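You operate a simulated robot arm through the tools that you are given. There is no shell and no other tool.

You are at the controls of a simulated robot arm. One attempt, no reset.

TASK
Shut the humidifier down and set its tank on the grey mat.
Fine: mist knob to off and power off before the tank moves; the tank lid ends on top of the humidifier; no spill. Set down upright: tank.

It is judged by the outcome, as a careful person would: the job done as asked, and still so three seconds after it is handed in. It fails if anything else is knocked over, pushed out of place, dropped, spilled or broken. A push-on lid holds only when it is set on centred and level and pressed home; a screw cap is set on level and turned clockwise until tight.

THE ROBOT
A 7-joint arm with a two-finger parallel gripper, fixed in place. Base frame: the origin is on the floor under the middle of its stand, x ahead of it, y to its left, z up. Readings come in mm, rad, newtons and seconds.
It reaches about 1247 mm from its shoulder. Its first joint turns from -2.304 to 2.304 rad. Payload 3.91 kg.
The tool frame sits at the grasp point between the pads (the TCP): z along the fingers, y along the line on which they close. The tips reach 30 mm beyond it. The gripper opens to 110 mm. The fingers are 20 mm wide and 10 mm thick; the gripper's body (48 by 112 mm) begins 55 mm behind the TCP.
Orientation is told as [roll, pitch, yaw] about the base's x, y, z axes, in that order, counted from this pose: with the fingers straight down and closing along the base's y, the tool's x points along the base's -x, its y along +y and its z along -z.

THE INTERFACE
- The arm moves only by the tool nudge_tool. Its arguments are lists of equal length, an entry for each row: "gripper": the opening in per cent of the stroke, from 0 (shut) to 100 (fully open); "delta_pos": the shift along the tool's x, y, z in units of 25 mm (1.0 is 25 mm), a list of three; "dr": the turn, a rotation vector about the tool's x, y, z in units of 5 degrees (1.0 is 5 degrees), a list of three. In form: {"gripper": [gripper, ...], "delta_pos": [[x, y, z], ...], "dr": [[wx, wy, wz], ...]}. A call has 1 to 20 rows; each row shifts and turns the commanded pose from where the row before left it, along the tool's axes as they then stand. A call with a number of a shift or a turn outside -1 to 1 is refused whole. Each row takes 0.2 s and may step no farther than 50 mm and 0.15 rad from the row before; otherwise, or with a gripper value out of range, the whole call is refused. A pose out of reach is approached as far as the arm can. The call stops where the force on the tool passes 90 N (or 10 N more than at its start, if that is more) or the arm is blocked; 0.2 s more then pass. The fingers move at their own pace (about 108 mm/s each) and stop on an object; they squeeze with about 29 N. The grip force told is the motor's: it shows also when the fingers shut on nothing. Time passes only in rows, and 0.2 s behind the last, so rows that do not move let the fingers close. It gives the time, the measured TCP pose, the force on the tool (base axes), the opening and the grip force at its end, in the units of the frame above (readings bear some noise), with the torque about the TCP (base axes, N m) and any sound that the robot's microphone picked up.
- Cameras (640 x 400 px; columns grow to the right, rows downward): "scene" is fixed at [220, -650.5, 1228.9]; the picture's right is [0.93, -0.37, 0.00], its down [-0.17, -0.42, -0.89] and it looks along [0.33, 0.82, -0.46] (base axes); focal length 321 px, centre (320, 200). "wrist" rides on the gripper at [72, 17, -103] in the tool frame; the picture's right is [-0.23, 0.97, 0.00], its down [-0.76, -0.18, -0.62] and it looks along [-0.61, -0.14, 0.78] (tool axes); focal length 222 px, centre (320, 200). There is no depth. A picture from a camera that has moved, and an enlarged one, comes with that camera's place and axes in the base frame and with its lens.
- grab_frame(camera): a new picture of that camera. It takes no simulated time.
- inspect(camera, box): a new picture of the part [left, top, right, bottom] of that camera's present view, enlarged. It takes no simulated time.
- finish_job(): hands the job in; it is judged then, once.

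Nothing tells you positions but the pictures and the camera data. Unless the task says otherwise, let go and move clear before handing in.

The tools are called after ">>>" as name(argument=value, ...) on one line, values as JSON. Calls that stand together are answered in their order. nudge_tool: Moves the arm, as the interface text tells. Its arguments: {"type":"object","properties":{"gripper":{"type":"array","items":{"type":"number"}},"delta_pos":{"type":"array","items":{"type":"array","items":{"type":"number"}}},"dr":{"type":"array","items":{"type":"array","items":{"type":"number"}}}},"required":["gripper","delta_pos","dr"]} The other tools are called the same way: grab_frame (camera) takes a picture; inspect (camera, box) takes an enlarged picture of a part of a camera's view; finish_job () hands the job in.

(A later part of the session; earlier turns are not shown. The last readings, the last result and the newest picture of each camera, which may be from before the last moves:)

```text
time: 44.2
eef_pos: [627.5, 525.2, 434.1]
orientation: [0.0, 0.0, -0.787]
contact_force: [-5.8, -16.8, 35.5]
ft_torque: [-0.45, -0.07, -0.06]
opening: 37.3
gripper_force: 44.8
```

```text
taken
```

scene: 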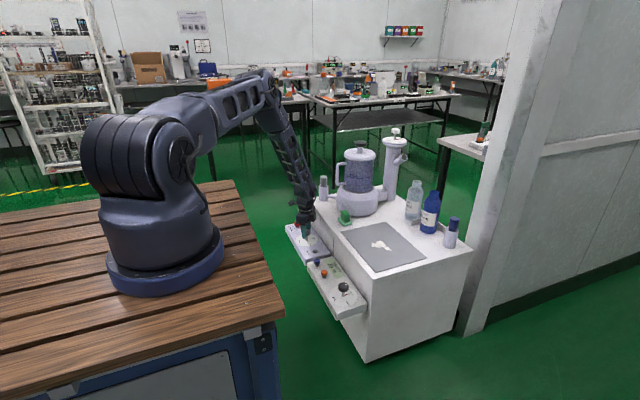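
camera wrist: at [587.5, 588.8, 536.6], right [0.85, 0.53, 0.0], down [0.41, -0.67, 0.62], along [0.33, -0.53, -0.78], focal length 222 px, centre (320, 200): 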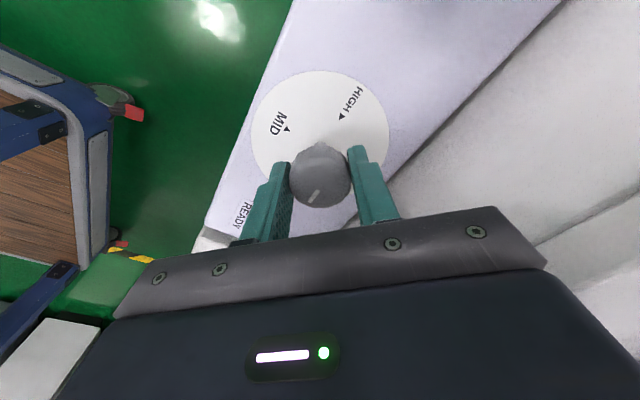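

>>> inspect(camera="scene", box=[280, 210, 345, 260])

>>> inspect(camera="wrist", box=[230, 60, 410, 240])

```text
8.00 times, centred on (312, 235) of scene
camera zoom: at [220.0, -650.5, 1228.9], right [0.93, -0.37, 0.0], down [-0.17, -0.42, -0.89], along [0.33, 0.82, -0.46], focal length 2565 px, centre (380, -80)
```

zoom: 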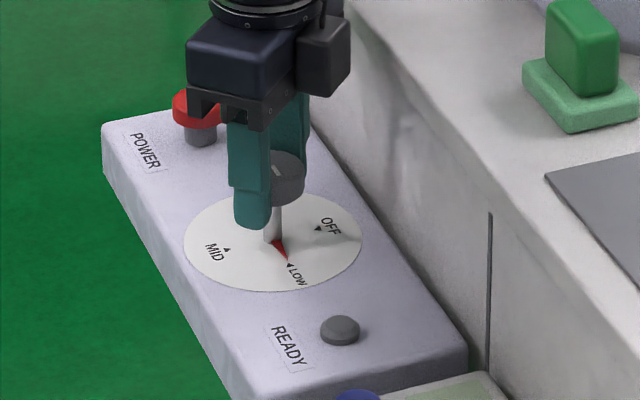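

```text
2.22 times, centred on (320, 150) of wrist
camera zoom: at [587.5, 588.8, 536.6], right [0.85, 0.53, 0.0], down [0.41, -0.67, 0.62], along [0.33, -0.53, -0.78], focal length 494 px, centre (320, 311)
```

zoom: 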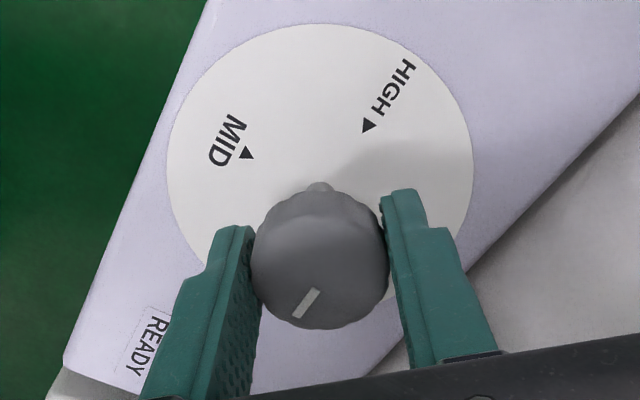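

With the knob at LOW there is no mist and no READY light, so the power is definitely off. Turning the knob back to OFF.

>>> nudge_tool(gripper=[20, 20, 20, 20, 20, 20, 20, 20, 20, 20, 20], delta_pos=[[0, -0.03, -0.06], [0, 0, 0], [0, 0, 0], [0, 0, 0], [0, 0, 0], [0, 0, 0], [0, 0, 0], [0, 0, 0], [0, 0, 0], [0, 0, 0], [0, 0, 0]], dr=[[0, 0, 0], [0, 0, -1], [0, 0, -1], [0, 0, -1], [0, 0, -1], [0, 0, -1], [0, 0, -1], [0, 0, -1], [0, 0, -1], [0, 0, -1], [0, 0, 0]])

```text
time: 46.6
eef_pos: [628.2, 526.2, 433.3]
orientation: [-0.001, 0.0, 0.0]
contact_force: [26.2, -2.4, -4.7]
ft_torque: [0.02, -0.82, 0.01]
opening: 37.5
gripper_force: 44.9
```

>>> nudge_tool(gripper=[20, 20, 20, 20, 20, 20, 20, 20, 20, 20, 20], delta_pos=[[-0.04, 0, 0], [0, 0, 0], [0, 0, 0], [0, 0, 0], [0, 0, 0], [0, 0, 0], [0, 0, 0], [0, 0, 0], [0, 0, 0], [0, 0, 0], [0, 0, 0]], dr=[[0, 0, 0], [0, 0, -1], [0, 0, -1], [0, 0, -1], [0, 0, -1], [0, 0, -1], [0, 0, -1], [0, 0, -1], [0, 0, -1], [0, 0, -1], [0, 0, -0.2]])

>>> inspect(camera="scene", box=[280, 210, 345, 260])

```text
time: 49.0
eef_pos: [627.5, 524.4, 434.3]
orientation: [0.001, 0.002, 0.806]
contact_force: [4.3, -28.1, -2.6]
ft_torque: [-0.47, -0.38, -0.58]
opening: 37.2
gripper_force: 44.7
```

```text
8.00 times, centred on (312, 235) of scene
camera zoom: at [220.0, -650.5, 1228.9], right [0.93, -0.37, 0.0], down [-0.17, -0.42, -0.89], along [0.33, 0.82, -0.46], focal length 2565 px, centre (380, -80)
```

zoom: 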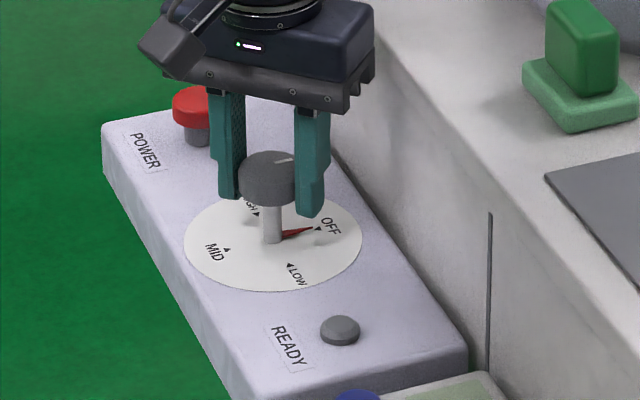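

The knob is back at OFF against its stop. I'll release, rise straight up and straighten the gripper.

>>> nudge_tool(gripper=[60, 60, 60, 60, 60, 60, 60, 60, 60, 60, 60, 60, 60, 60, 60, 60, 60, 60, 60, 60], delta_pos=[[0, 0, 0], [0, 0, 0], [0, 0, 0], [0, 0, -0.8], [0, 0, -1], [0, 0, -1], [0, 0, -1], [0, 0, -1], [0, 0, -1], [0, 0, -1], [0, 0, -1], [0, 0, -1], [0, 0, -1], [0, 0, -1], [0, 0, -1], [0, 0, -1], [0, 0, -1], [0, 0, -1], [0, 0, -1], [0, 0, -1]], dr=[[0, 0, 0], [0, 0, 0], [0, 0, 0], [0, 0, 0], [0, 0, 0], [0, 0, 1], [0, 0, 1], [0, 0, 1], [0, 0, 1], [0, 0, 1], [0, 0, 1], [0, 0, 1], [0, 0, 1], [0, 0, 1], [0, 0, 0.2], [0, 0, 0], [0, 0, 0], [0, 0, 0], [0, 0, 0], [0, 0, 0]])

>>> inspect(camera="scene", box=[280, 210, 345, 260])

>>> inspect(camera="scene", box=[320, 120, 420, 220])

```text
time: 53.2
eef_pos: [627.1, 524.9, 854.6]
orientation: [-0.001, 0.001, -0.001]
contact_force: [0.5, 0.6, 0.3]
ft_torque: [-0.04, 0.01, 0.02]
opening: 65.8
gripper_force: 0.0
```

```text
8.00 times, centred on (312, 235) of scene
camera zoom: at [220.0, -650.5, 1228.9], right [0.93, -0.37, 0.0], down [-0.17, -0.42, -0.89], along [0.33, 0.82, -0.46], focal length 2565 px, centre (380, -80)
```

zoom: 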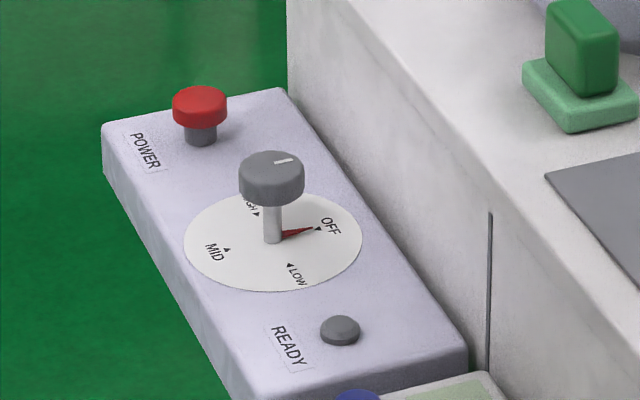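

```text
4.00 times, centred on (370, 170) of scene
camera zoom: at [220.0, -650.5, 1228.9], right [0.93, -0.37, 0.0], down [-0.17, -0.42, -0.89], along [0.33, 0.82, -0.46], focal length 1283 px, centre (120, 320)
```

zoom: 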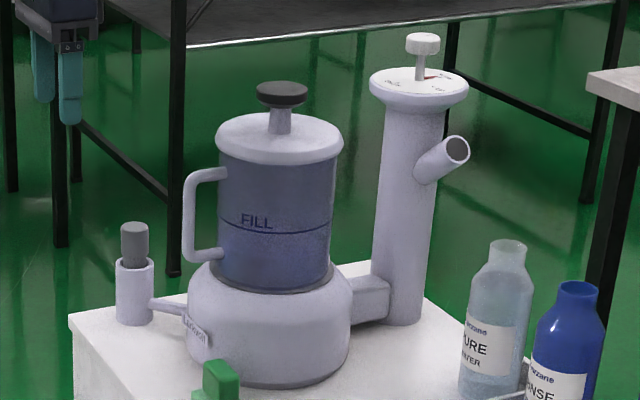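

With the mist cleared, I can see another knob with a dial on top of the mist tower. I need to read that dial before going on.

>>> inspect(camera="scene", box=[375, 120, 415, 150])

>>> nudge_tool(gripper=[60, 60, 60, 60, 60, 60, 60, 60, 60, 60], delta_pos=[[0, 0, -1], [0, 0, -1], [0, 0, -1], [-0.5, 0, -1], [-1, 0, -0.8], [-1, 0, -0.8], [-1, 0, -0.8], [-1, 0, -0.8], [-1, 0, -0.8], [0, 0, 0]], dr=[[0, 0, 0], [0, 0, 0], [0, 0, 0], [0, 0, 0], [0, 0, 0], [0, 0, 0], [0, 0, 0], [0, 0, 0], [0, 0, 0], [0, 0, 0]])

>>> grab_frame(camera="wrist")

```text
13.33 times, centred on (395, 135) of scene
camera zoom: at [220.0, -650.5, 1228.9], right [0.93, -0.37, 0.0], down [-0.17, -0.42, -0.89], along [0.33, 0.82, -0.46], focal length 4276 px, centre (-680, 1067)
```

zoom: 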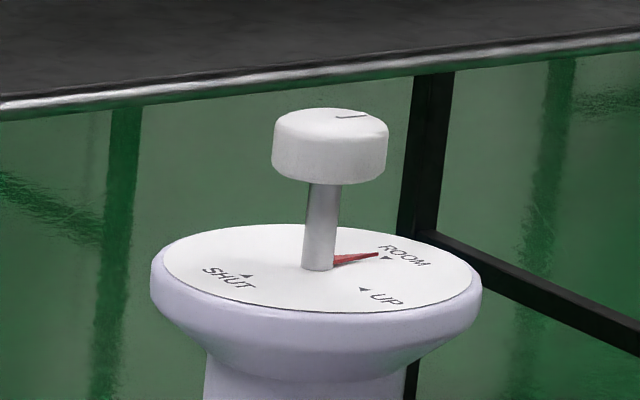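

```text
time: 55.4
eef_pos: [767.7, 522.5, 1054.8]
orientation: [0.001, -0.001, 0.001]
contact_force: [0.1, -0.1, 0.4]
ft_torque: [0.02, 0.01, 0.0]
opening: 65.9
gripper_force: 0.0
```

```text
taken
camera wrist: at [693.9, 540.5, 1157.5], right [0.23, 0.97, 0.0], down [0.76, -0.18, 0.62], along [0.61, -0.14, -0.78], focal length 222 px, centre (320, 200)
```

wrist: 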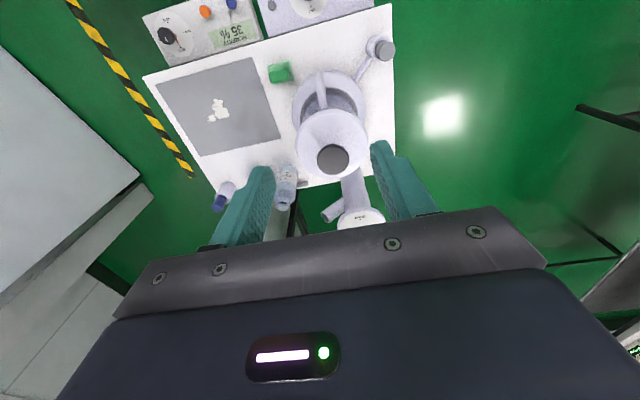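

The tower knob is a vent selector (SHUT/UP/ROOM), with no "off", so it isn't the mist knob and I'll leave it alone. Now a close study of the tank, its handle and lid.

>>> inspect(camera="wrist", box=[250, 20, 410, 240])

>>> inspect(camera="scene", box=[330, 135, 390, 185])

>>> inspect(camera="scene", box=[325, 170, 395, 230])

```text
1.82 times, centred on (330, 130) of wrist
camera zoom: at [693.9, 540.5, 1157.5], right [0.23, 0.97, 0.0], down [0.76, -0.18, 0.62], along [0.61, -0.14, -0.78], focal length 404 px, centre (302, 327)
```

zoom: 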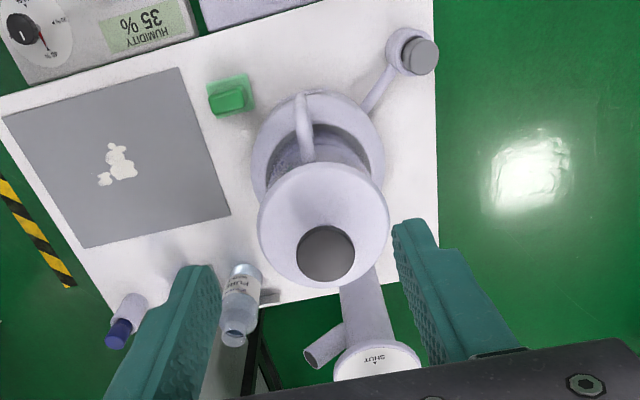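

```text
8.00 times, centred on (360, 160) of scene
camera zoom: at [220.0, -650.5, 1228.9], right [0.93, -0.37, 0.0], down [-0.17, -0.42, -0.89], along [0.33, 0.82, -0.46], focal length 2565 px, centre (0, 520)
```

zoom: 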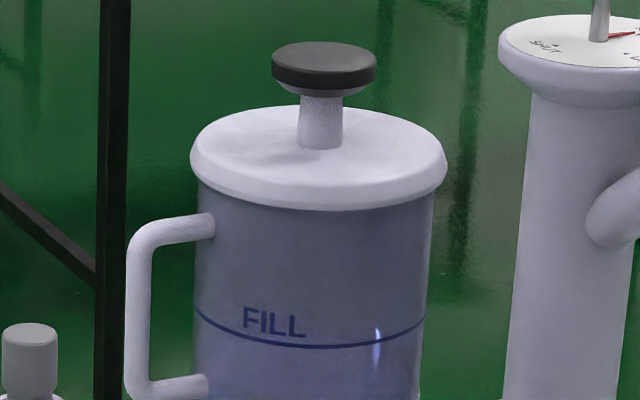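

```text
6.67 times, centred on (360, 200) of scene
camera zoom: at [220.0, -650.5, 1228.9], right [0.93, -0.37, 0.0], down [-0.17, -0.42, -0.89], along [0.33, 0.82, -0.46], focal length 2138 px, centre (53, 200)
```

zoom: 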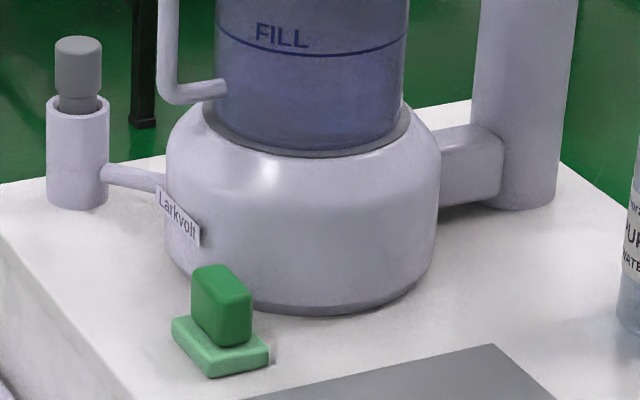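

I place the lid's black knob at about (876, 522, 817), the tank axis there too, and its handle bar at about (768, 523) spanning z≈640–731, pointing toward the robot. The tool is already nearly above the handle, so I'll descend to hover just above it and check alignment.

>>> nudge_tool(gripper=[60, 60, 60, 60, 60, 60, 60, 60, 60, 60], delta_pos=[[0, 0, 1], [0, 0, 1], [0, 0, 1], [0, 0, 1], [0, 0, 1], [0, 0, 1], [0, 0, 1], [0, 0, 1], [0, 0, 1], [0, 0, 0.6]], dr=[[0, 0, 0], [0, 0, 0], [0, 0, 0], [0, 0, 0], [0, 0, 0], [0, 0, 0], [0, 0, 0], [0, 0, 0], [0, 0, 0], [0, 0, 0]])

>>> grab_frame(camera="wrist")

>>> inspect(camera="scene", box=[315, 120, 415, 200])

```text
time: 57.6
eef_pos: [765.4, 524.7, 815.3]
orientation: [0.001, 0.001, 0.002]
contact_force: [0.0, 0.2, 0.2]
ft_torque: [-0.02, -0.01, 0.01]
opening: 65.9
gripper_force: 0.1
```

```text
taken
camera wrist: at [692.3, 542.1, 917.0], right [0.23, 0.97, 0.0], down [0.76, -0.18, 0.62], along [0.61, -0.14, -0.78], focal length 222 px, centre (320, 200)
```

wrist: 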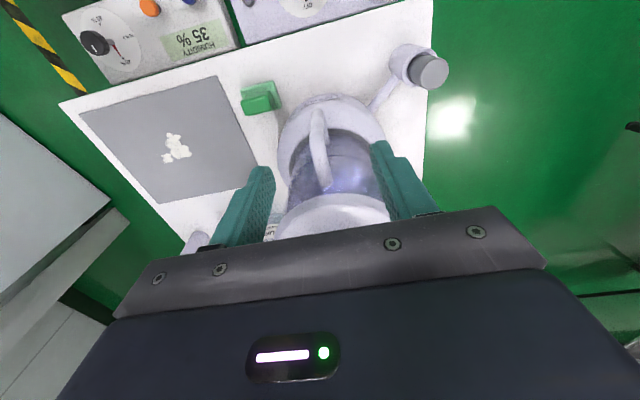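

```text
5.00 times, centred on (365, 160) of scene
camera zoom: at [220.0, -650.5, 1228.9], right [0.93, -0.37, 0.0], down [-0.17, -0.42, -0.89], along [0.33, 0.82, -0.46], focal length 1603 px, centre (95, 400)
```

zoom: 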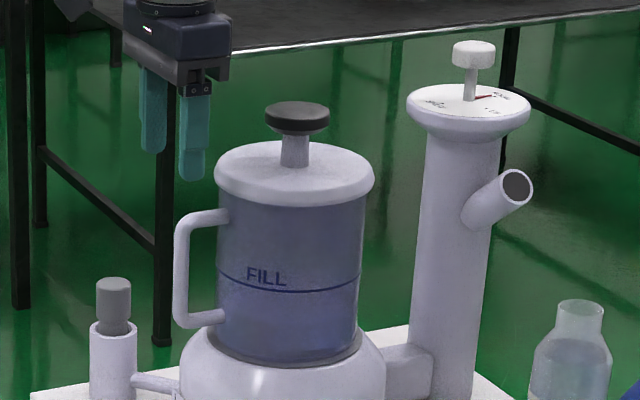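

>>> inspect(camera="wrist", box=[260, 80, 400, 240])

```text
2.50 times, centred on (330, 160) of wrist
camera zoom: at [692.3, 542.1, 917.0], right [0.23, 0.97, 0.0], down [0.76, -0.18, 0.62], along [0.61, -0.14, -0.78], focal length 555 px, centre (295, 300)
```

zoom: 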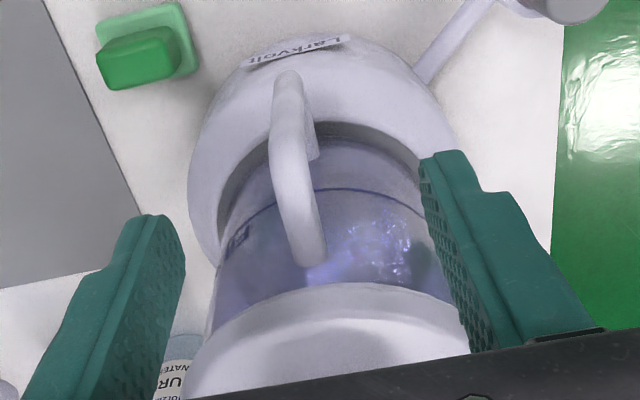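

The handle lies in the plane y≈520 with its vertical bar at x≈769. I'll lower the open fingers either side of the bar, staying clear of the lid.

>>> nudge_tool(gripper=[60, 60, 60, 60, 60, 60, 60], delta_pos=[[-0.12, -0.17, 0.3], [0, 0, 0.9], [0, 0, 0.9], [0, 0, 0.9], [0, 0, 0.9], [0, 0, 0.8], [0, 0, 0]], dr=[[0, 0, 0], [0, 0, 0], [0, 0, 0], [0, 0, 0], [0, 0, 0], [0, 0, 0], [0, 0, 0]])

>>> inspect(camera="wrist", box=[220, 60, 420, 240])

>>> inspect(camera="scene", box=[315, 120, 415, 200])

```text
time: 59.2
eef_pos: [768.0, 520.4, 697.1]
orientation: [0.002, 0.0, 0.0]
contact_force: [-1.9, -0.4, -2.0]
ft_torque: [-0.06, -0.09, 0.01]
opening: 66.1
gripper_force: 0.1
```

```text
2.22 times, centred on (320, 150) of wrist
camera zoom: at [695.3, 537.4, 799.3], right [0.23, 0.97, 0.0], down [0.76, -0.18, 0.62], along [0.61, -0.14, -0.78], focal length 494 px, centre (320, 311)
```

zoom: 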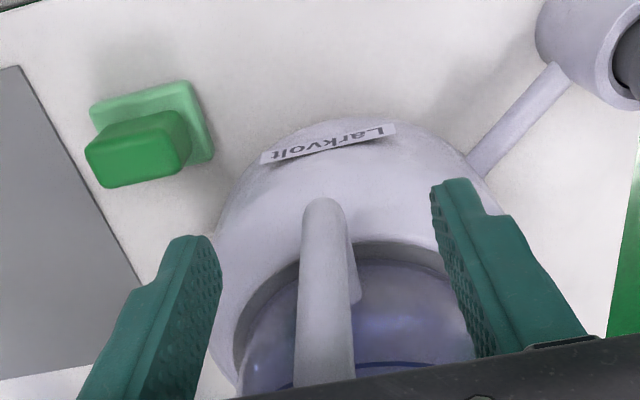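

```text
5.00 times, centred on (365, 160) of scene
camera zoom: at [220.0, -650.5, 1228.9], right [0.93, -0.37, 0.0], down [-0.17, -0.42, -0.89], along [0.33, 0.82, -0.46], focal length 1603 px, centre (95, 400)
```

zoom: 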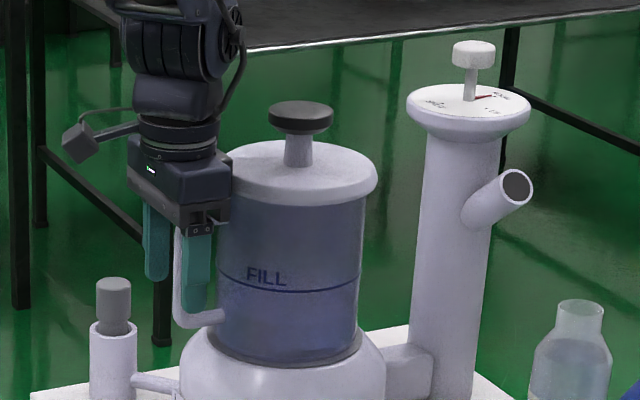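

There may be light contact between the gripper body and the lid edge (lid appears shifted a couple of pixels). I'll look closer before closing.

>>> inspect(camera="scene", box=[330, 130, 390, 180])

>>> inspect(camera="scene", box=[330, 160, 390, 210])

```text
8.00 times, centred on (360, 155) of scene
camera zoom: at [220.0, -650.5, 1228.9], right [0.93, -0.37, 0.0], down [-0.17, -0.42, -0.89], along [0.33, 0.82, -0.46], focal length 2565 px, centre (0, 560)
```

zoom: 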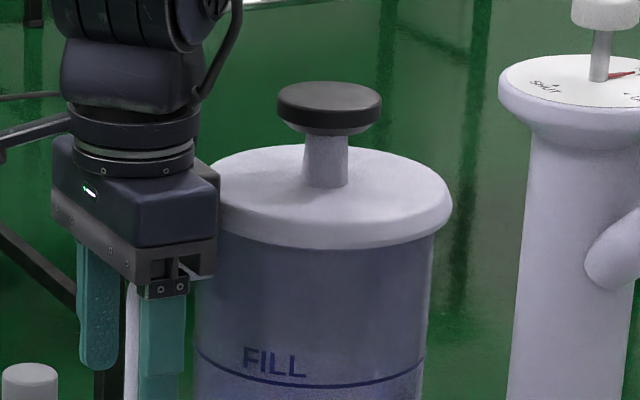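

```text
8.00 times, centred on (360, 185) of scene
camera zoom: at [220.0, -650.5, 1228.9], right [0.93, -0.37, 0.0], down [-0.17, -0.42, -0.89], along [0.33, 0.82, -0.46], focal length 2565 px, centre (0, 320)
```

zoom: 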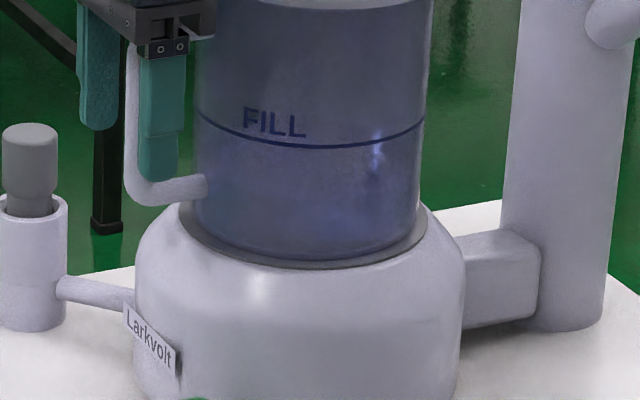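

The gripper body had nudged the lid about 3 mm toward +x (the tank itself hasn't moved, and the lid is still level). I'll back the tool off by ~7 mm in −x so the body clears the lid while the pads still cover the bar.

>>> nudge_tool(gripper=[60, 60, 60], delta_pos=[[0.14, 0, 0], [0.14, 0, 0], [0, 0, 0]], dr=[[0, 0, 0], [0, 0, 0], [0, 0, 0]])

>>> inspect(camera="scene", box=[330, 130, 390, 180])

>>> inspect(camera="wrist", box=[220, 60, 420, 240])

```text
time: 60.0
eef_pos: [760.3, 522.2, 697.5]
orientation: [0.0, 0.0, -0.001]
contact_force: [-0.3, -0.3, -0.3]
ft_torque: [0.0, -0.04, -0.01]
opening: 65.8
gripper_force: 0.0
```

```text
8.00 times, centred on (360, 155) of scene
camera zoom: at [220.0, -650.5, 1228.9], right [0.93, -0.37, 0.0], down [-0.17, -0.42, -0.89], along [0.33, 0.82, -0.46], focal length 2565 px, centre (0, 560)
```

zoom: 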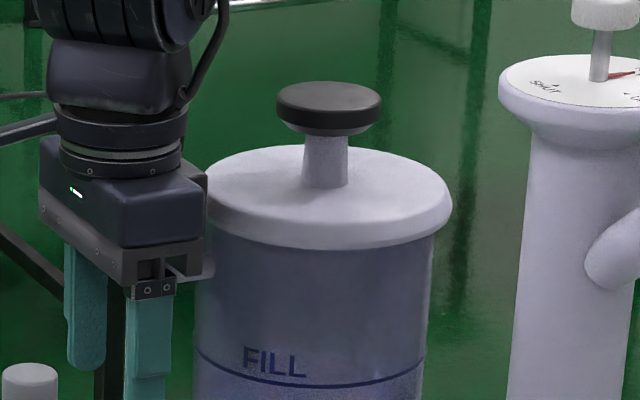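

```text
2.22 times, centred on (320, 150) of wrist
camera zoom: at [688.1, 538.2, 799.7], right [0.23, 0.97, 0.0], down [0.76, -0.18, 0.62], along [0.61, -0.14, -0.78], focal length 494 px, centre (320, 311)
```

zoom: 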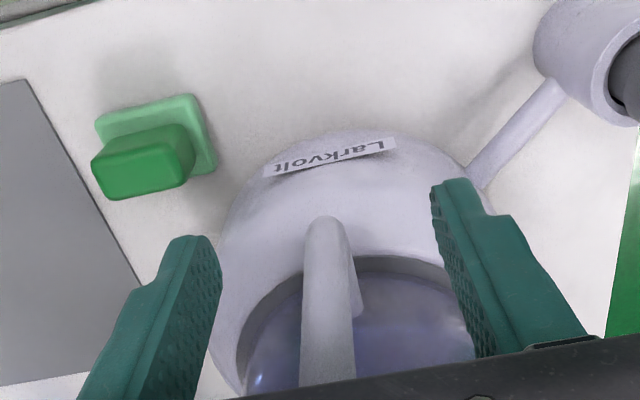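

The bar's centre is x≈769.5, so I'll come back to x≈766 (still clear of the lid) and close on the bar.

>>> nudge_tool(gripper=[60, 60, 30, 0, 0, 0], delta_pos=[[-0.22, -0.06, 0], [0, 0, 0], [0, 0, 0], [0, 0, 0], [0, 0, 0], [0, 0, 0]], dr=[[0, 0, 0], [0, 0, 0], [0, 0, 0], [0, 0, 0], [0, 0, 0], [0, 0, 0]])

>>> inspect(camera="scene", box=[330, 130, 390, 180])

>>> inspect(camera="wrist", box=[220, 60, 420, 240])

```text
time: 61.4
eef_pos: [765.8, 520.1, 697.4]
orientation: [0.0, 0.002, 0.0]
contact_force: [-0.6, 0.8, 0.2]
ft_torque: [-0.03, 0.09, 0.02]
opening: 13.7
gripper_force: 28.6
```

```text
8.00 times, centred on (360, 155) of scene
camera zoom: at [220.0, -650.5, 1228.9], right [0.93, -0.37, 0.0], down [-0.17, -0.42, -0.89], along [0.33, 0.82, -0.46], focal length 2565 px, centre (0, 560)
```

zoom: 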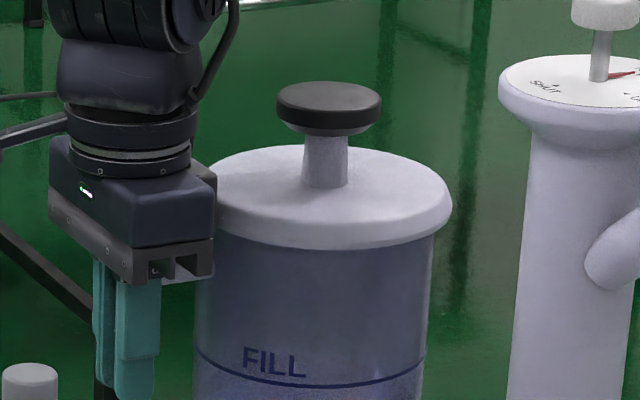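

```text
2.22 times, centred on (320, 150) of wrist
camera zoom: at [693.5, 537.3, 799.3], right [0.23, 0.97, 0.0], down [0.76, -0.18, 0.62], along [0.61, -0.14, -0.78], focal length 494 px, centre (320, 311)
```

zoom: 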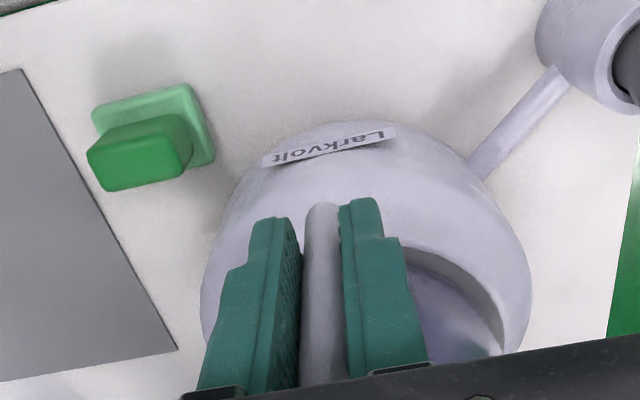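

The bar is held with a 13.7 mm opening and no side load. Now a very small test lift to feel the weight and watch for tilt.

>>> nudge_tool(gripper=[0, 0, 0, 0], delta_pos=[[0, 0, -0.06], [0, 0, -0.06], [0, 0, 0], [0, 0, 0]], dr=[[0, 0, 0], [0, 0, 0], [0, 0, 0], [0, 0, 0]])

>>> inspect(camera="scene", box=[330, 130, 390, 180])

```text
time: 62.4
eef_pos: [765.6, 520.1, 701.4]
orientation: [0.0, 0.0, 0.0]
contact_force: [-0.4, 0.4, -7.4]
ft_torque: [0.01, 0.74, -0.02]
opening: 13.7
gripper_force: 29.2
```

```text
8.00 times, centred on (360, 155) of scene
camera zoom: at [220.0, -650.5, 1228.9], right [0.93, -0.37, 0.0], down [-0.17, -0.42, -0.89], along [0.33, 0.82, -0.46], focal length 2565 px, centre (0, 560)
```

zoom: 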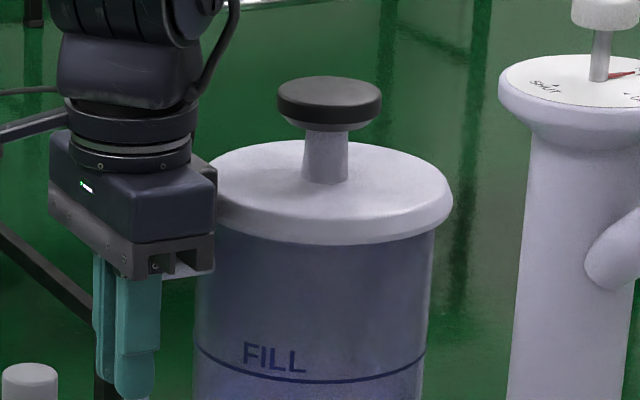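

The load reads about 7.4 N with a 0.74 N·m moment – consistent with the whole tank hanging free, and it came up level. I'll lift another 20 mm slowly and check for tilt.

>>> nudge_tool(gripper=[0, 0, 0, 0, 0, 0], delta_pos=[[0, 0, -0.2], [0, 0, -0.2], [0, 0, -0.2], [0, 0, -0.2], [0, 0, 0], [0, 0, 0]], dr=[[0, 0, 0], [0, 0, 0], [0, 0, 0], [0, 0, 0], [0, 0, 0], [0, 0, 0]])

>>> inspect(camera="scene", box=[330, 125, 400, 215])

```text
time: 63.8
eef_pos: [767.1, 518.9, 721.4]
orientation: [0.0, 0.0, 0.0]
contact_force: [-0.7, 0.2, -7.2]
ft_torque: [0.02, 0.76, -0.04]
opening: 13.7
gripper_force: 28.7
```

```text
4.44 times, centred on (365, 170) of scene
camera zoom: at [220.0, -650.5, 1228.9], right [0.93, -0.37, 0.0], down [-0.17, -0.42, -0.89], along [0.33, 0.82, -0.46], focal length 1425 px, centre (120, 333)
```

zoom: 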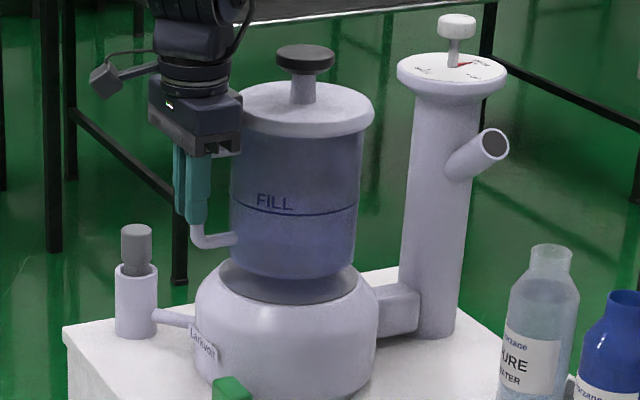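

Tank is hanging level, well clear of the seat. I'll lift 40 mm more, then carry it smoothly in −y toward the mat.

>>> nudge_tool(gripper=[0, 0, 0, 0, 0, 0, 0], delta_pos=[[0, 0, -0.2], [0, 0, -0.4], [0, 0, -0.4], [0, 0, -0.4], [0, 0, -0.3], [0, 0, -0.1], [0, 0, 0]], dr=[[0, 0, 0], [0, 0, 0], [0, 0, 0], [0, 0, 0], [0, 0, 0], [0, 0, 0], [0, 0, 0]])

>>> inspect(camera="scene", box=[330, 115, 400, 215])

```text
time: 65.4
eef_pos: [765.8, 519.2, 765.6]
orientation: [0.0, 0.0, -0.001]
contact_force: [0.0, 0.4, -7.9]
ft_torque: [-0.01, 0.67, 0.03]
opening: 13.7
gripper_force: 28.2
```

```text
4.00 times, centred on (365, 165) of scene
camera zoom: at [220.0, -650.5, 1228.9], right [0.93, -0.37, 0.0], down [-0.17, -0.42, -0.89], along [0.33, 0.82, -0.46], focal length 1283 px, centre (140, 340)
```

zoom: 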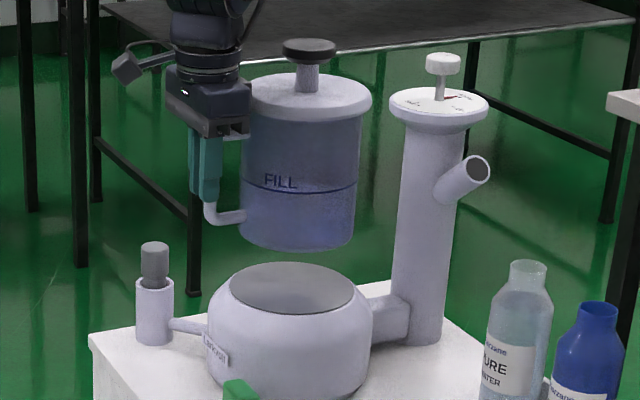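

The seat is a flat, shallow disc on top of the base – good for the lid later. Tank bottom is at z≈681; carrying it over to the mat now.

>>> nudge_tool(gripper=[0, 0, 0, 0, 0, 0, 0, 0, 0, 0, 0, 0, 0, 0, 0, 0, 0, 0, 0, 0], delta_pos=[[0.03, -0.2, 0], [0.06, -0.4, 0], [0.1, -0.65, 0], [0.1, -0.65, 0], [0.1, -0.65, 0], [0.1, -0.65, 0], [0.1, -0.65, 0], [0.1, -0.65, 0], [0.1, -0.65, 0], [0.1, -0.65, 0], [0.1, -0.65, 0], [0.1, -0.65, 0], [0.1, -0.65, 0], [0.1, -0.65, 0], [0.1, -0.65, 0], [0.1, -0.65, 0], [0.1, -0.65, 0], [0.1, -0.65, 0], [0.06, -0.5, 0], [0.03, -0.34, 0]], dr=[[0, 0, 0], [0, 0, 0], [0, 0, 0], [0, 0, 0], [0, 0, 0], [0, 0, 0], [0, 0, 0], [0, 0, 0], [0, 0, 0], [0, 0, 0], [0, 0, 0], [0, 0, 0], [0, 0, 0], [0, 0, 0], [0, 0, 0], [0, 0, 0], [0, 0, 0], [0, 0, 0], [0, 0, 0], [0, 0, 0]])

>>> grab_frame(camera="scene")

>>> inspect(camera="scene", box=[330, 130, 450, 280])

>>> grab_frame(camera="wrist")

```text
time: 69.6
eef_pos: [722.6, 224.2, 764.9]
orientation: [0.0, 0.0, 0.0]
contact_force: [-0.1, 0.4, -7.3]
ft_torque: [0.01, 0.76, 0.0]
opening: 13.7
gripper_force: 28.9
```

```text
taken
```

scene: 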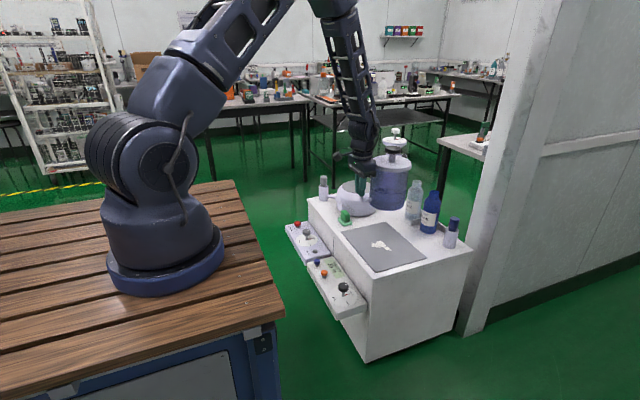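

```text
2.67 times, centred on (390, 205) of scene
camera zoom: at [220.0, -650.5, 1228.9], right [0.93, -0.37, 0.0], down [-0.17, -0.42, -0.89], along [0.33, 0.82, -0.46], focal length 855 px, centre (133, 187)
```

zoom: 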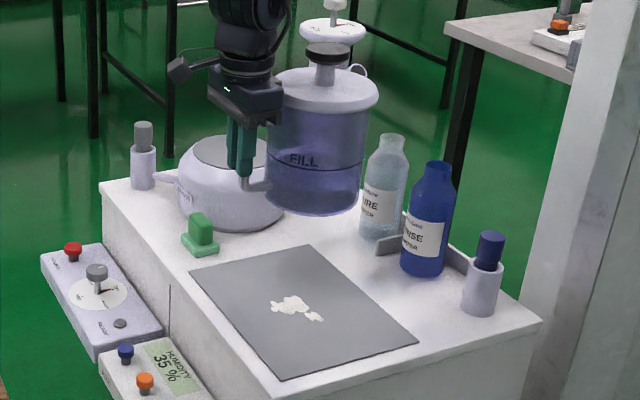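

```text
taken
camera wrist: at [649.6, 241.6, 867.6], right [0.23, 0.97, 0.0], down [0.76, -0.18, 0.62], along [0.61, -0.14, -0.78], focal length 222 px, centre (320, 200)
```

wrist: 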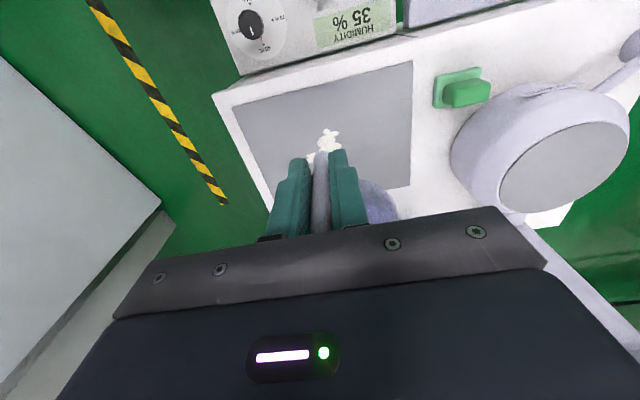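

The tank hangs level over the mat; its axis is near (830, 224) and the mat's centre is (829, 220). Lowering most of the way now.

>>> nudge_tool(gripper=[0, 0, 0, 0, 0, 0, 0, 0, 0, 0, 0, 0, 0, 0], delta_pos=[[0, -0.06, 0.2], [0, -0.06, 0.4], [0, 0, 0.6], [0, 0, 0.6], [0, 0, 0.6], [0, 0, 0.6], [0, 0, 0.6], [0, 0, 0.6], [0, 0, 0.6], [0, 0, 0.6], [0, 0, 0.4], [0, 0, 0.3], [0, 0, 0.2], [0, 0, 0]], dr=[[0, 0, 0], [0, 0, 0], [0, 0, 0], [0, 0, 0], [0, 0, 0], [0, 0, 0], [0, 0, 0], [0, 0, 0], [0, 0, 0], [0, 0, 0], [0, 0, 0], [0, 0, 0], [0, 0, 0], [0, 0, 0]])

>>> inspect(camera="scene", box=[330, 160, 450, 280])

```text
time: 72.6
eef_pos: [723.0, 222.8, 608.1]
orientation: [0.0, -0.001, 0.001]
contact_force: [-0.1, -0.9, -7.6]
ft_torque: [0.03, 0.71, 0.02]
opening: 13.7
gripper_force: 29.0
```

```text
3.33 times, centred on (390, 220) of scene
camera zoom: at [220.0, -650.5, 1228.9], right [0.93, -0.37, 0.0], down [-0.17, -0.42, -0.89], along [0.33, 0.82, -0.46], focal length 1069 px, centre (87, 133)
```

zoom: 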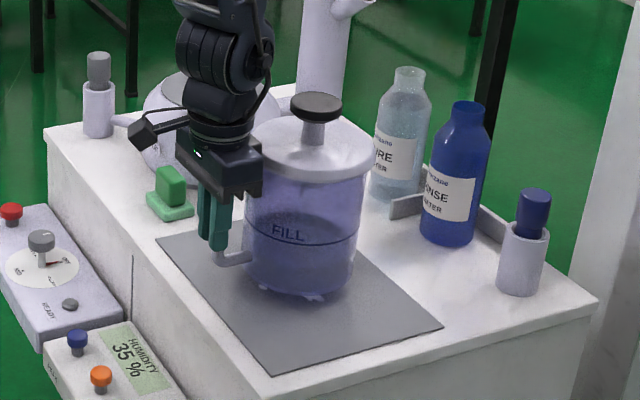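

>>> nudge_tool(gripper=[0, 0, 0, 0, 0, 0], delta_pos=[[0, 0, 0.2], [0, 0, 0.2], [0, 0, 0.1], [0, 0, 0.1], [0, 0, 0], [0, 0, 0]], dr=[[0, 0, 0], [0, 0, 0], [0, 0, 0], [0, 0, 0], [0, 0, 0], [0, 0, 0]])

>>> inspect(camera="scene", box=[355, 190, 425, 260])

```text
time: 74.0
eef_pos: [721.6, 221.9, 593.1]
orientation: [0.0, 0.002, -0.001]
contact_force: [0.1, 0.3, -6.2]
ft_torque: [-0.02, 0.73, 0.03]
opening: 13.7
gripper_force: 29.2
```

```text
5.71 times, centred on (390, 225) of scene
camera zoom: at [220.0, -650.5, 1228.9], right [0.93, -0.37, 0.0], down [-0.17, -0.42, -0.89], along [0.33, 0.82, -0.46], focal length 1832 px, centre (-80, 57)
```

zoom: 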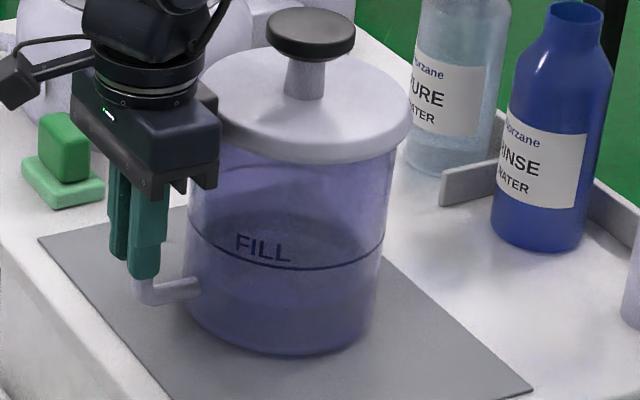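

>>> nudge_tool(gripper=[0, 0, 0, 0, 0], delta_pos=[[0, 0, 0.06], [0, 0, 0.06], [0, 0, 0.06], [0, 0, 0], [0, 0, 0]], dr=[[0, 0, 0], [0, 0, 0], [0, 0, 0], [0, 0, 0], [0, 0, 0]])

```text
time: 75.2
eef_pos: [722.7, 222.1, 588.7]
orientation: [-0.001, 0.0, 0.002]
contact_force: [-4.7, 4.4, 21.2]
ft_torque: [0.11, -0.5, 0.06]
opening: 13.8
gripper_force: 29.5
```

The tank has touched down (now pressing slightly). I'll relax the downward push before opening.

>>> nudge_tool(gripper=[0, 0, 0], delta_pos=[[0, 0, -0.05], [0, 0, 0], [0, 0, 0]], dr=[[0, 0, 0], [0, 0, 0], [0, 0, 0]])

>>> inspect(camera="scene", box=[355, 190, 425, 260])

```text
time: 76.0
eef_pos: [721.7, 221.1, 589.6]
orientation: [0.0, -0.001, 0.002]
contact_force: [2.3, 0.6, -1.9]
ft_torque: [0.04, 0.28, 0.05]
opening: 13.7
gripper_force: 29.1
```

```text
5.71 times, centred on (390, 225) of scene
camera zoom: at [220.0, -650.5, 1228.9], right [0.93, -0.37, 0.0], down [-0.17, -0.42, -0.89], along [0.33, 0.82, -0.46], focal length 1832 px, centre (-80, 57)
```

zoom: 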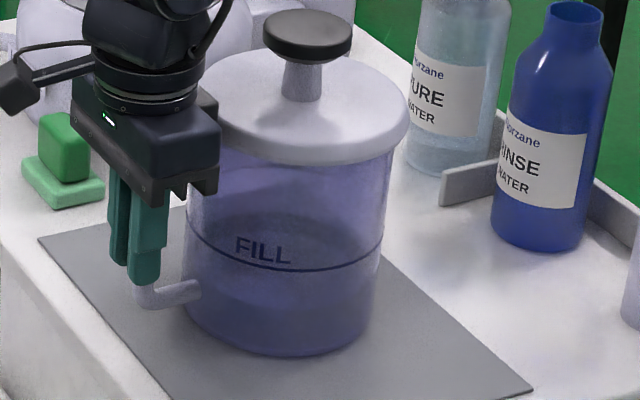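

>>> nudge_tool(gripper=[0, 16, 24, 40, 60, 60, 60, 60, 60, 60, 60, 60, 60, 60], delta_pos=[[0, 0, 0.02], [0, 0, 0], [0, 0, 0], [0, 0, 0], [0, 0, 0], [0.3, 0, 0], [0.3, 0, 0], [0, 0, -0.6], [0, 0, -1], [0, 0, -1], [0, 0, -1], [0, 0, -1], [0, 0, -1], [0, 0, 0]], dr=[[0, 0, 0], [0, 0, 0], [0, 0, 0], [0, 0, 0], [0, 0, 0], [0, 0, 0], [0, 0, 0], [0, 0, 0], [0, 0, 0], [0, 0, 0], [0, 0, 0], [0, 0, 0], [0, 0, 0], [0, 0, 0]])

>>> inspect(camera="scene", box=[335, 150, 435, 280])

>>> grab_frame(camera="wrist")

```text
time: 79.0
eef_pos: [707.8, 221.9, 729.7]
orientation: [-0.001, -0.001, 0.0]
contact_force: [-0.4, 0.2, 0.6]
ft_torque: [-0.03, -0.01, -0.02]
opening: 66.1
gripper_force: 0.0
```

```text
3.08 times, centred on (385, 215) of scene
camera zoom: at [220.0, -650.5, 1228.9], right [0.93, -0.37, 0.0], down [-0.17, -0.42, -0.89], along [0.33, 0.82, -0.46], focal length 987 px, centre (120, 154)
```

zoom: 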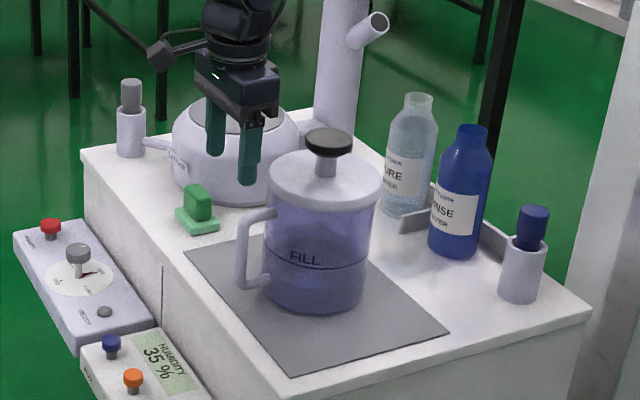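

```text
taken
camera wrist: at [634.8, 238.0, 830.9], right [0.23, 0.97, 0.0], down [0.76, -0.18, 0.62], along [0.61, -0.14, -0.78], focal length 222 px, centre (320, 200)
```

wrist: 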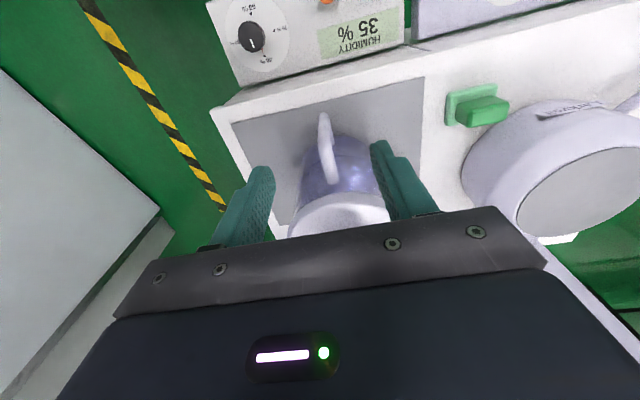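

The tank stands upright on the mat, released. Next the lid: I'll rise and get a good view of its knob, expected near (835, 222, 709).

>>> nudge_tool(gripper=[80, 80, 80, 80, 80, 80, 80, 80, 80, 80], delta_pos=[[0, 0, -1], [0, 0, -1], [0, 0, -1], [0, 0, -1], [0, 0, -1], [0, 0, -1], [-0.7, 0, -0.5], [-0.7, 0, -0.4], [-0.7, 0, 0], [0, 0, 0]], dr=[[0, 0, 0], [0, 0, 0], [0, 0, 0], [0, 0, 0], [0, 0, 0], [0, 0, 0], [0, 0, 0], [0, 0, 0], [0, 0, 0], [0, 0, 0]])

>>> inspect(camera="wrist", box=[220, 20, 420, 220])

>>> inspect(camera="scene", box=[355, 180, 425, 260])

>>> inspect(camera="scene", box=[325, 160, 395, 230])

```text
time: 81.2
eef_pos: [758.9, 223.6, 901.7]
orientation: [-0.001, -0.001, 0.001]
contact_force: [-0.2, 0.0, 0.6]
ft_torque: [0.03, 0.0, -0.01]
opening: 88.1
gripper_force: 0.1
```

```text
2.00 times, centred on (320, 120) of wrist
camera zoom: at [685.8, 239.0, 1004.3], right [0.23, 0.97, 0.0], down [0.76, -0.18, 0.62], along [0.61, -0.14, -0.78], focal length 444 px, centre (320, 360)
```

zoom: 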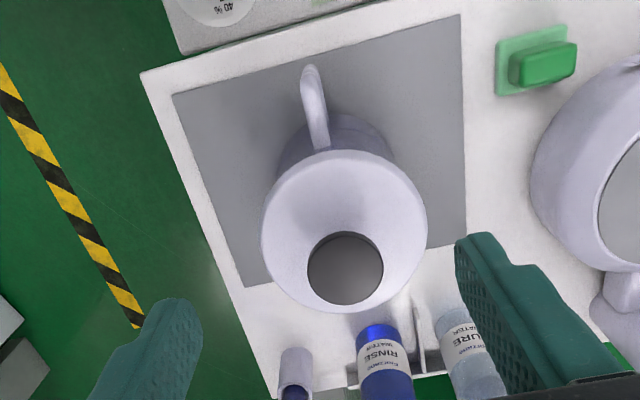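

```text
5.00 times, centred on (390, 220) of scene
camera zoom: at [220.0, -650.5, 1228.9], right [0.93, -0.37, 0.0], down [-0.17, -0.42, -0.89], along [0.33, 0.82, -0.46], focal length 1603 px, centre (-30, 100)
```

zoom: 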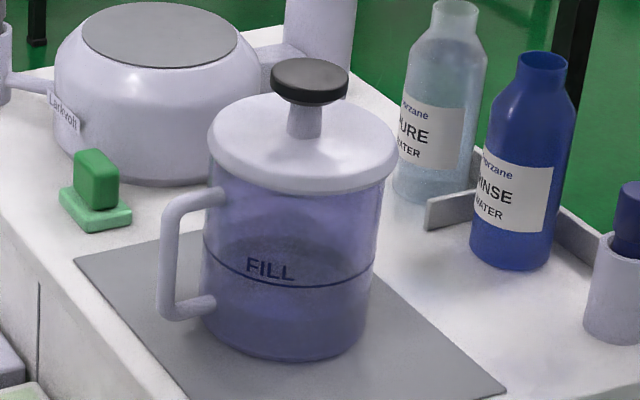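

```text
5.71 times, centred on (360, 195) of scene
camera zoom: at [220.0, -650.5, 1228.9], right [0.93, -0.37, 0.0], down [-0.17, -0.42, -0.89], along [0.33, 0.82, -0.46], focal length 1832 px, centre (91, 229)
```

zoom: 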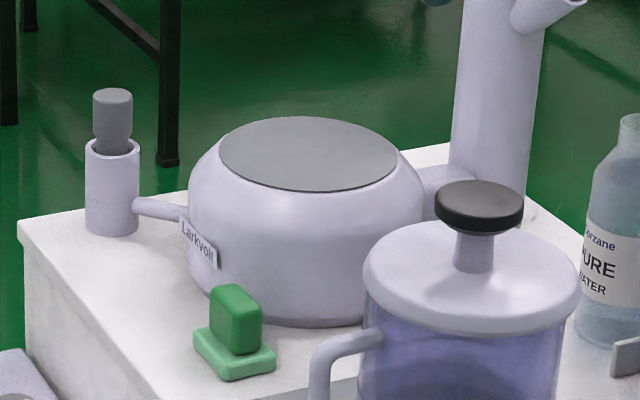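

The lid knob is at (835, 223), cap top z≈709, about 56 mm wide; the base's seat disc is centred near (875, 519) at z≈609. I'll move above the knob.

>>> nudge_tool(gripper=[80, 80, 80, 80, 80, 80, 80, 80], delta_pos=[[-0.75, 0, 0.3], [-0.75, 0, 0.9], [-0.75, 0, 0.9], [-0.8, 0, 0.9], [0, 0, 0.9], [0, 0, 0.9], [0, 0, 0.6], [0, 0, 0]], dr=[[0, 0, 0], [0, 0, 0], [0, 0, 0], [0, 0, 0], [0, 0, 0], [0, 0, 0], [0, 0, 0], [0, 0, 0]])

>>> inspect(camera="wrist", box=[220, 60, 420, 240])

>>> inspect(camera="scene", box=[355, 160, 425, 240])

```text
time: 83.0
eef_pos: [836.8, 222.6, 767.7]
orientation: [0.001, 0.001, 0.001]
contact_force: [-0.2, 0.0, -0.2]
ft_torque: [0.0, 0.0, 0.01]
opening: 88.0
gripper_force: 0.1
```

```text
2.22 times, centred on (320, 150) of wrist
camera zoom: at [764.0, 239.2, 869.7], right [0.23, 0.97, 0.0], down [0.76, -0.18, 0.62], along [0.61, -0.14, -0.78], focal length 494 px, centre (320, 311)
```

zoom: 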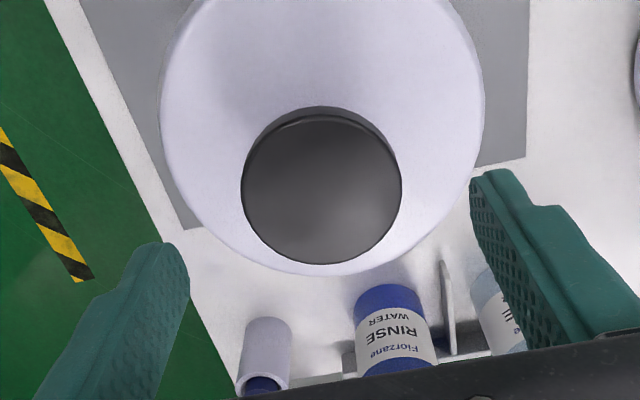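

```text
5.00 times, centred on (390, 200) of scene
camera zoom: at [220.0, -650.5, 1228.9], right [0.93, -0.37, 0.0], down [-0.17, -0.42, -0.89], along [0.33, 0.82, -0.46], focal length 1603 px, centre (-30, 200)
```

zoom: 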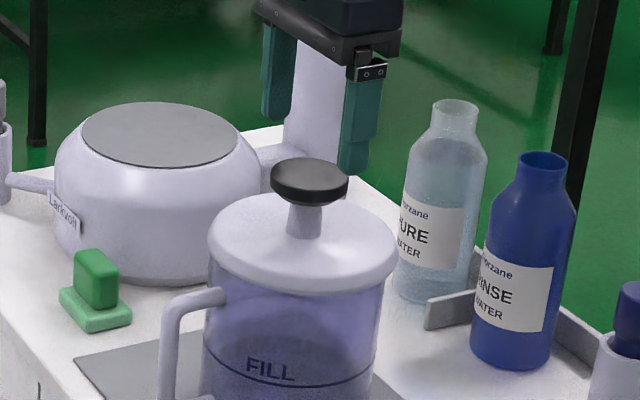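

The cap is centred under the gripper within a millimetre. Descending and closing on it.

>>> nudge_tool(gripper=[80, 80, 80, 80, 65, 55, 45, 40, 40, 40], delta_pos=[[0, 0, 0.6], [0, 0, 0.6], [0, 0, 0.6], [0, 0, 0], [0, 0, 0], [0, 0, 0], [0, 0, 0], [0, 0, 0], [0, 0, 0], [0, 0, 0]], dr=[[0, 0, 0], [0, 0, 0], [0, 0, 0], [0, 0, 0], [0, 0, 0], [0, 0, 0], [0, 0, 0], [0, 0, 0], [0, 0, 0], [0, 0, 0]])

>>> inspect(camera="scene", box=[355, 170, 425, 250])

>>> inspect(camera="wrist", box=[220, 60, 420, 240])

```text
time: 85.2
eef_pos: [838.0, 221.5, 723.3]
orientation: [-0.001, 0.0, -0.001]
contact_force: [0.1, 0.0, 0.3]
ft_torque: [0.0, 0.01, -0.02]
opening: 54.5
gripper_force: 29.4
```

```text
5.00 times, centred on (390, 210) of scene
camera zoom: at [220.0, -650.5, 1228.9], right [0.93, -0.37, 0.0], down [-0.17, -0.42, -0.89], along [0.33, 0.82, -0.46], focal length 1603 px, centre (-30, 150)
```

zoom: 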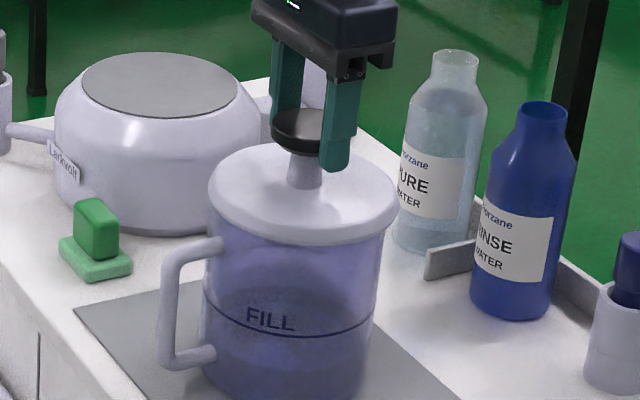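

```text
2.22 times, centred on (320, 150) of wrist
camera zoom: at [764.8, 238.7, 825.0], right [0.23, 0.97, 0.0], down [0.76, -0.18, 0.62], along [0.61, -0.14, -0.78], focal length 494 px, centre (320, 311)
```

zoom: 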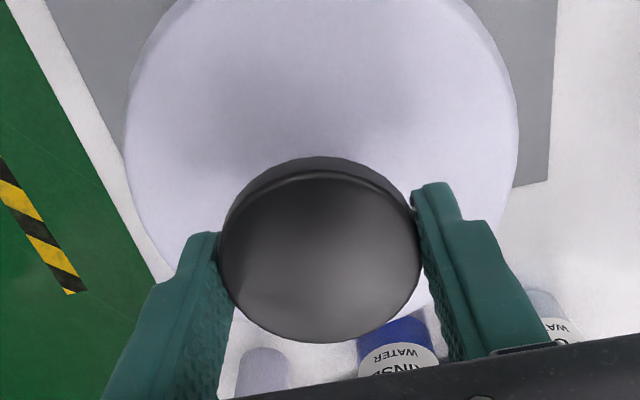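

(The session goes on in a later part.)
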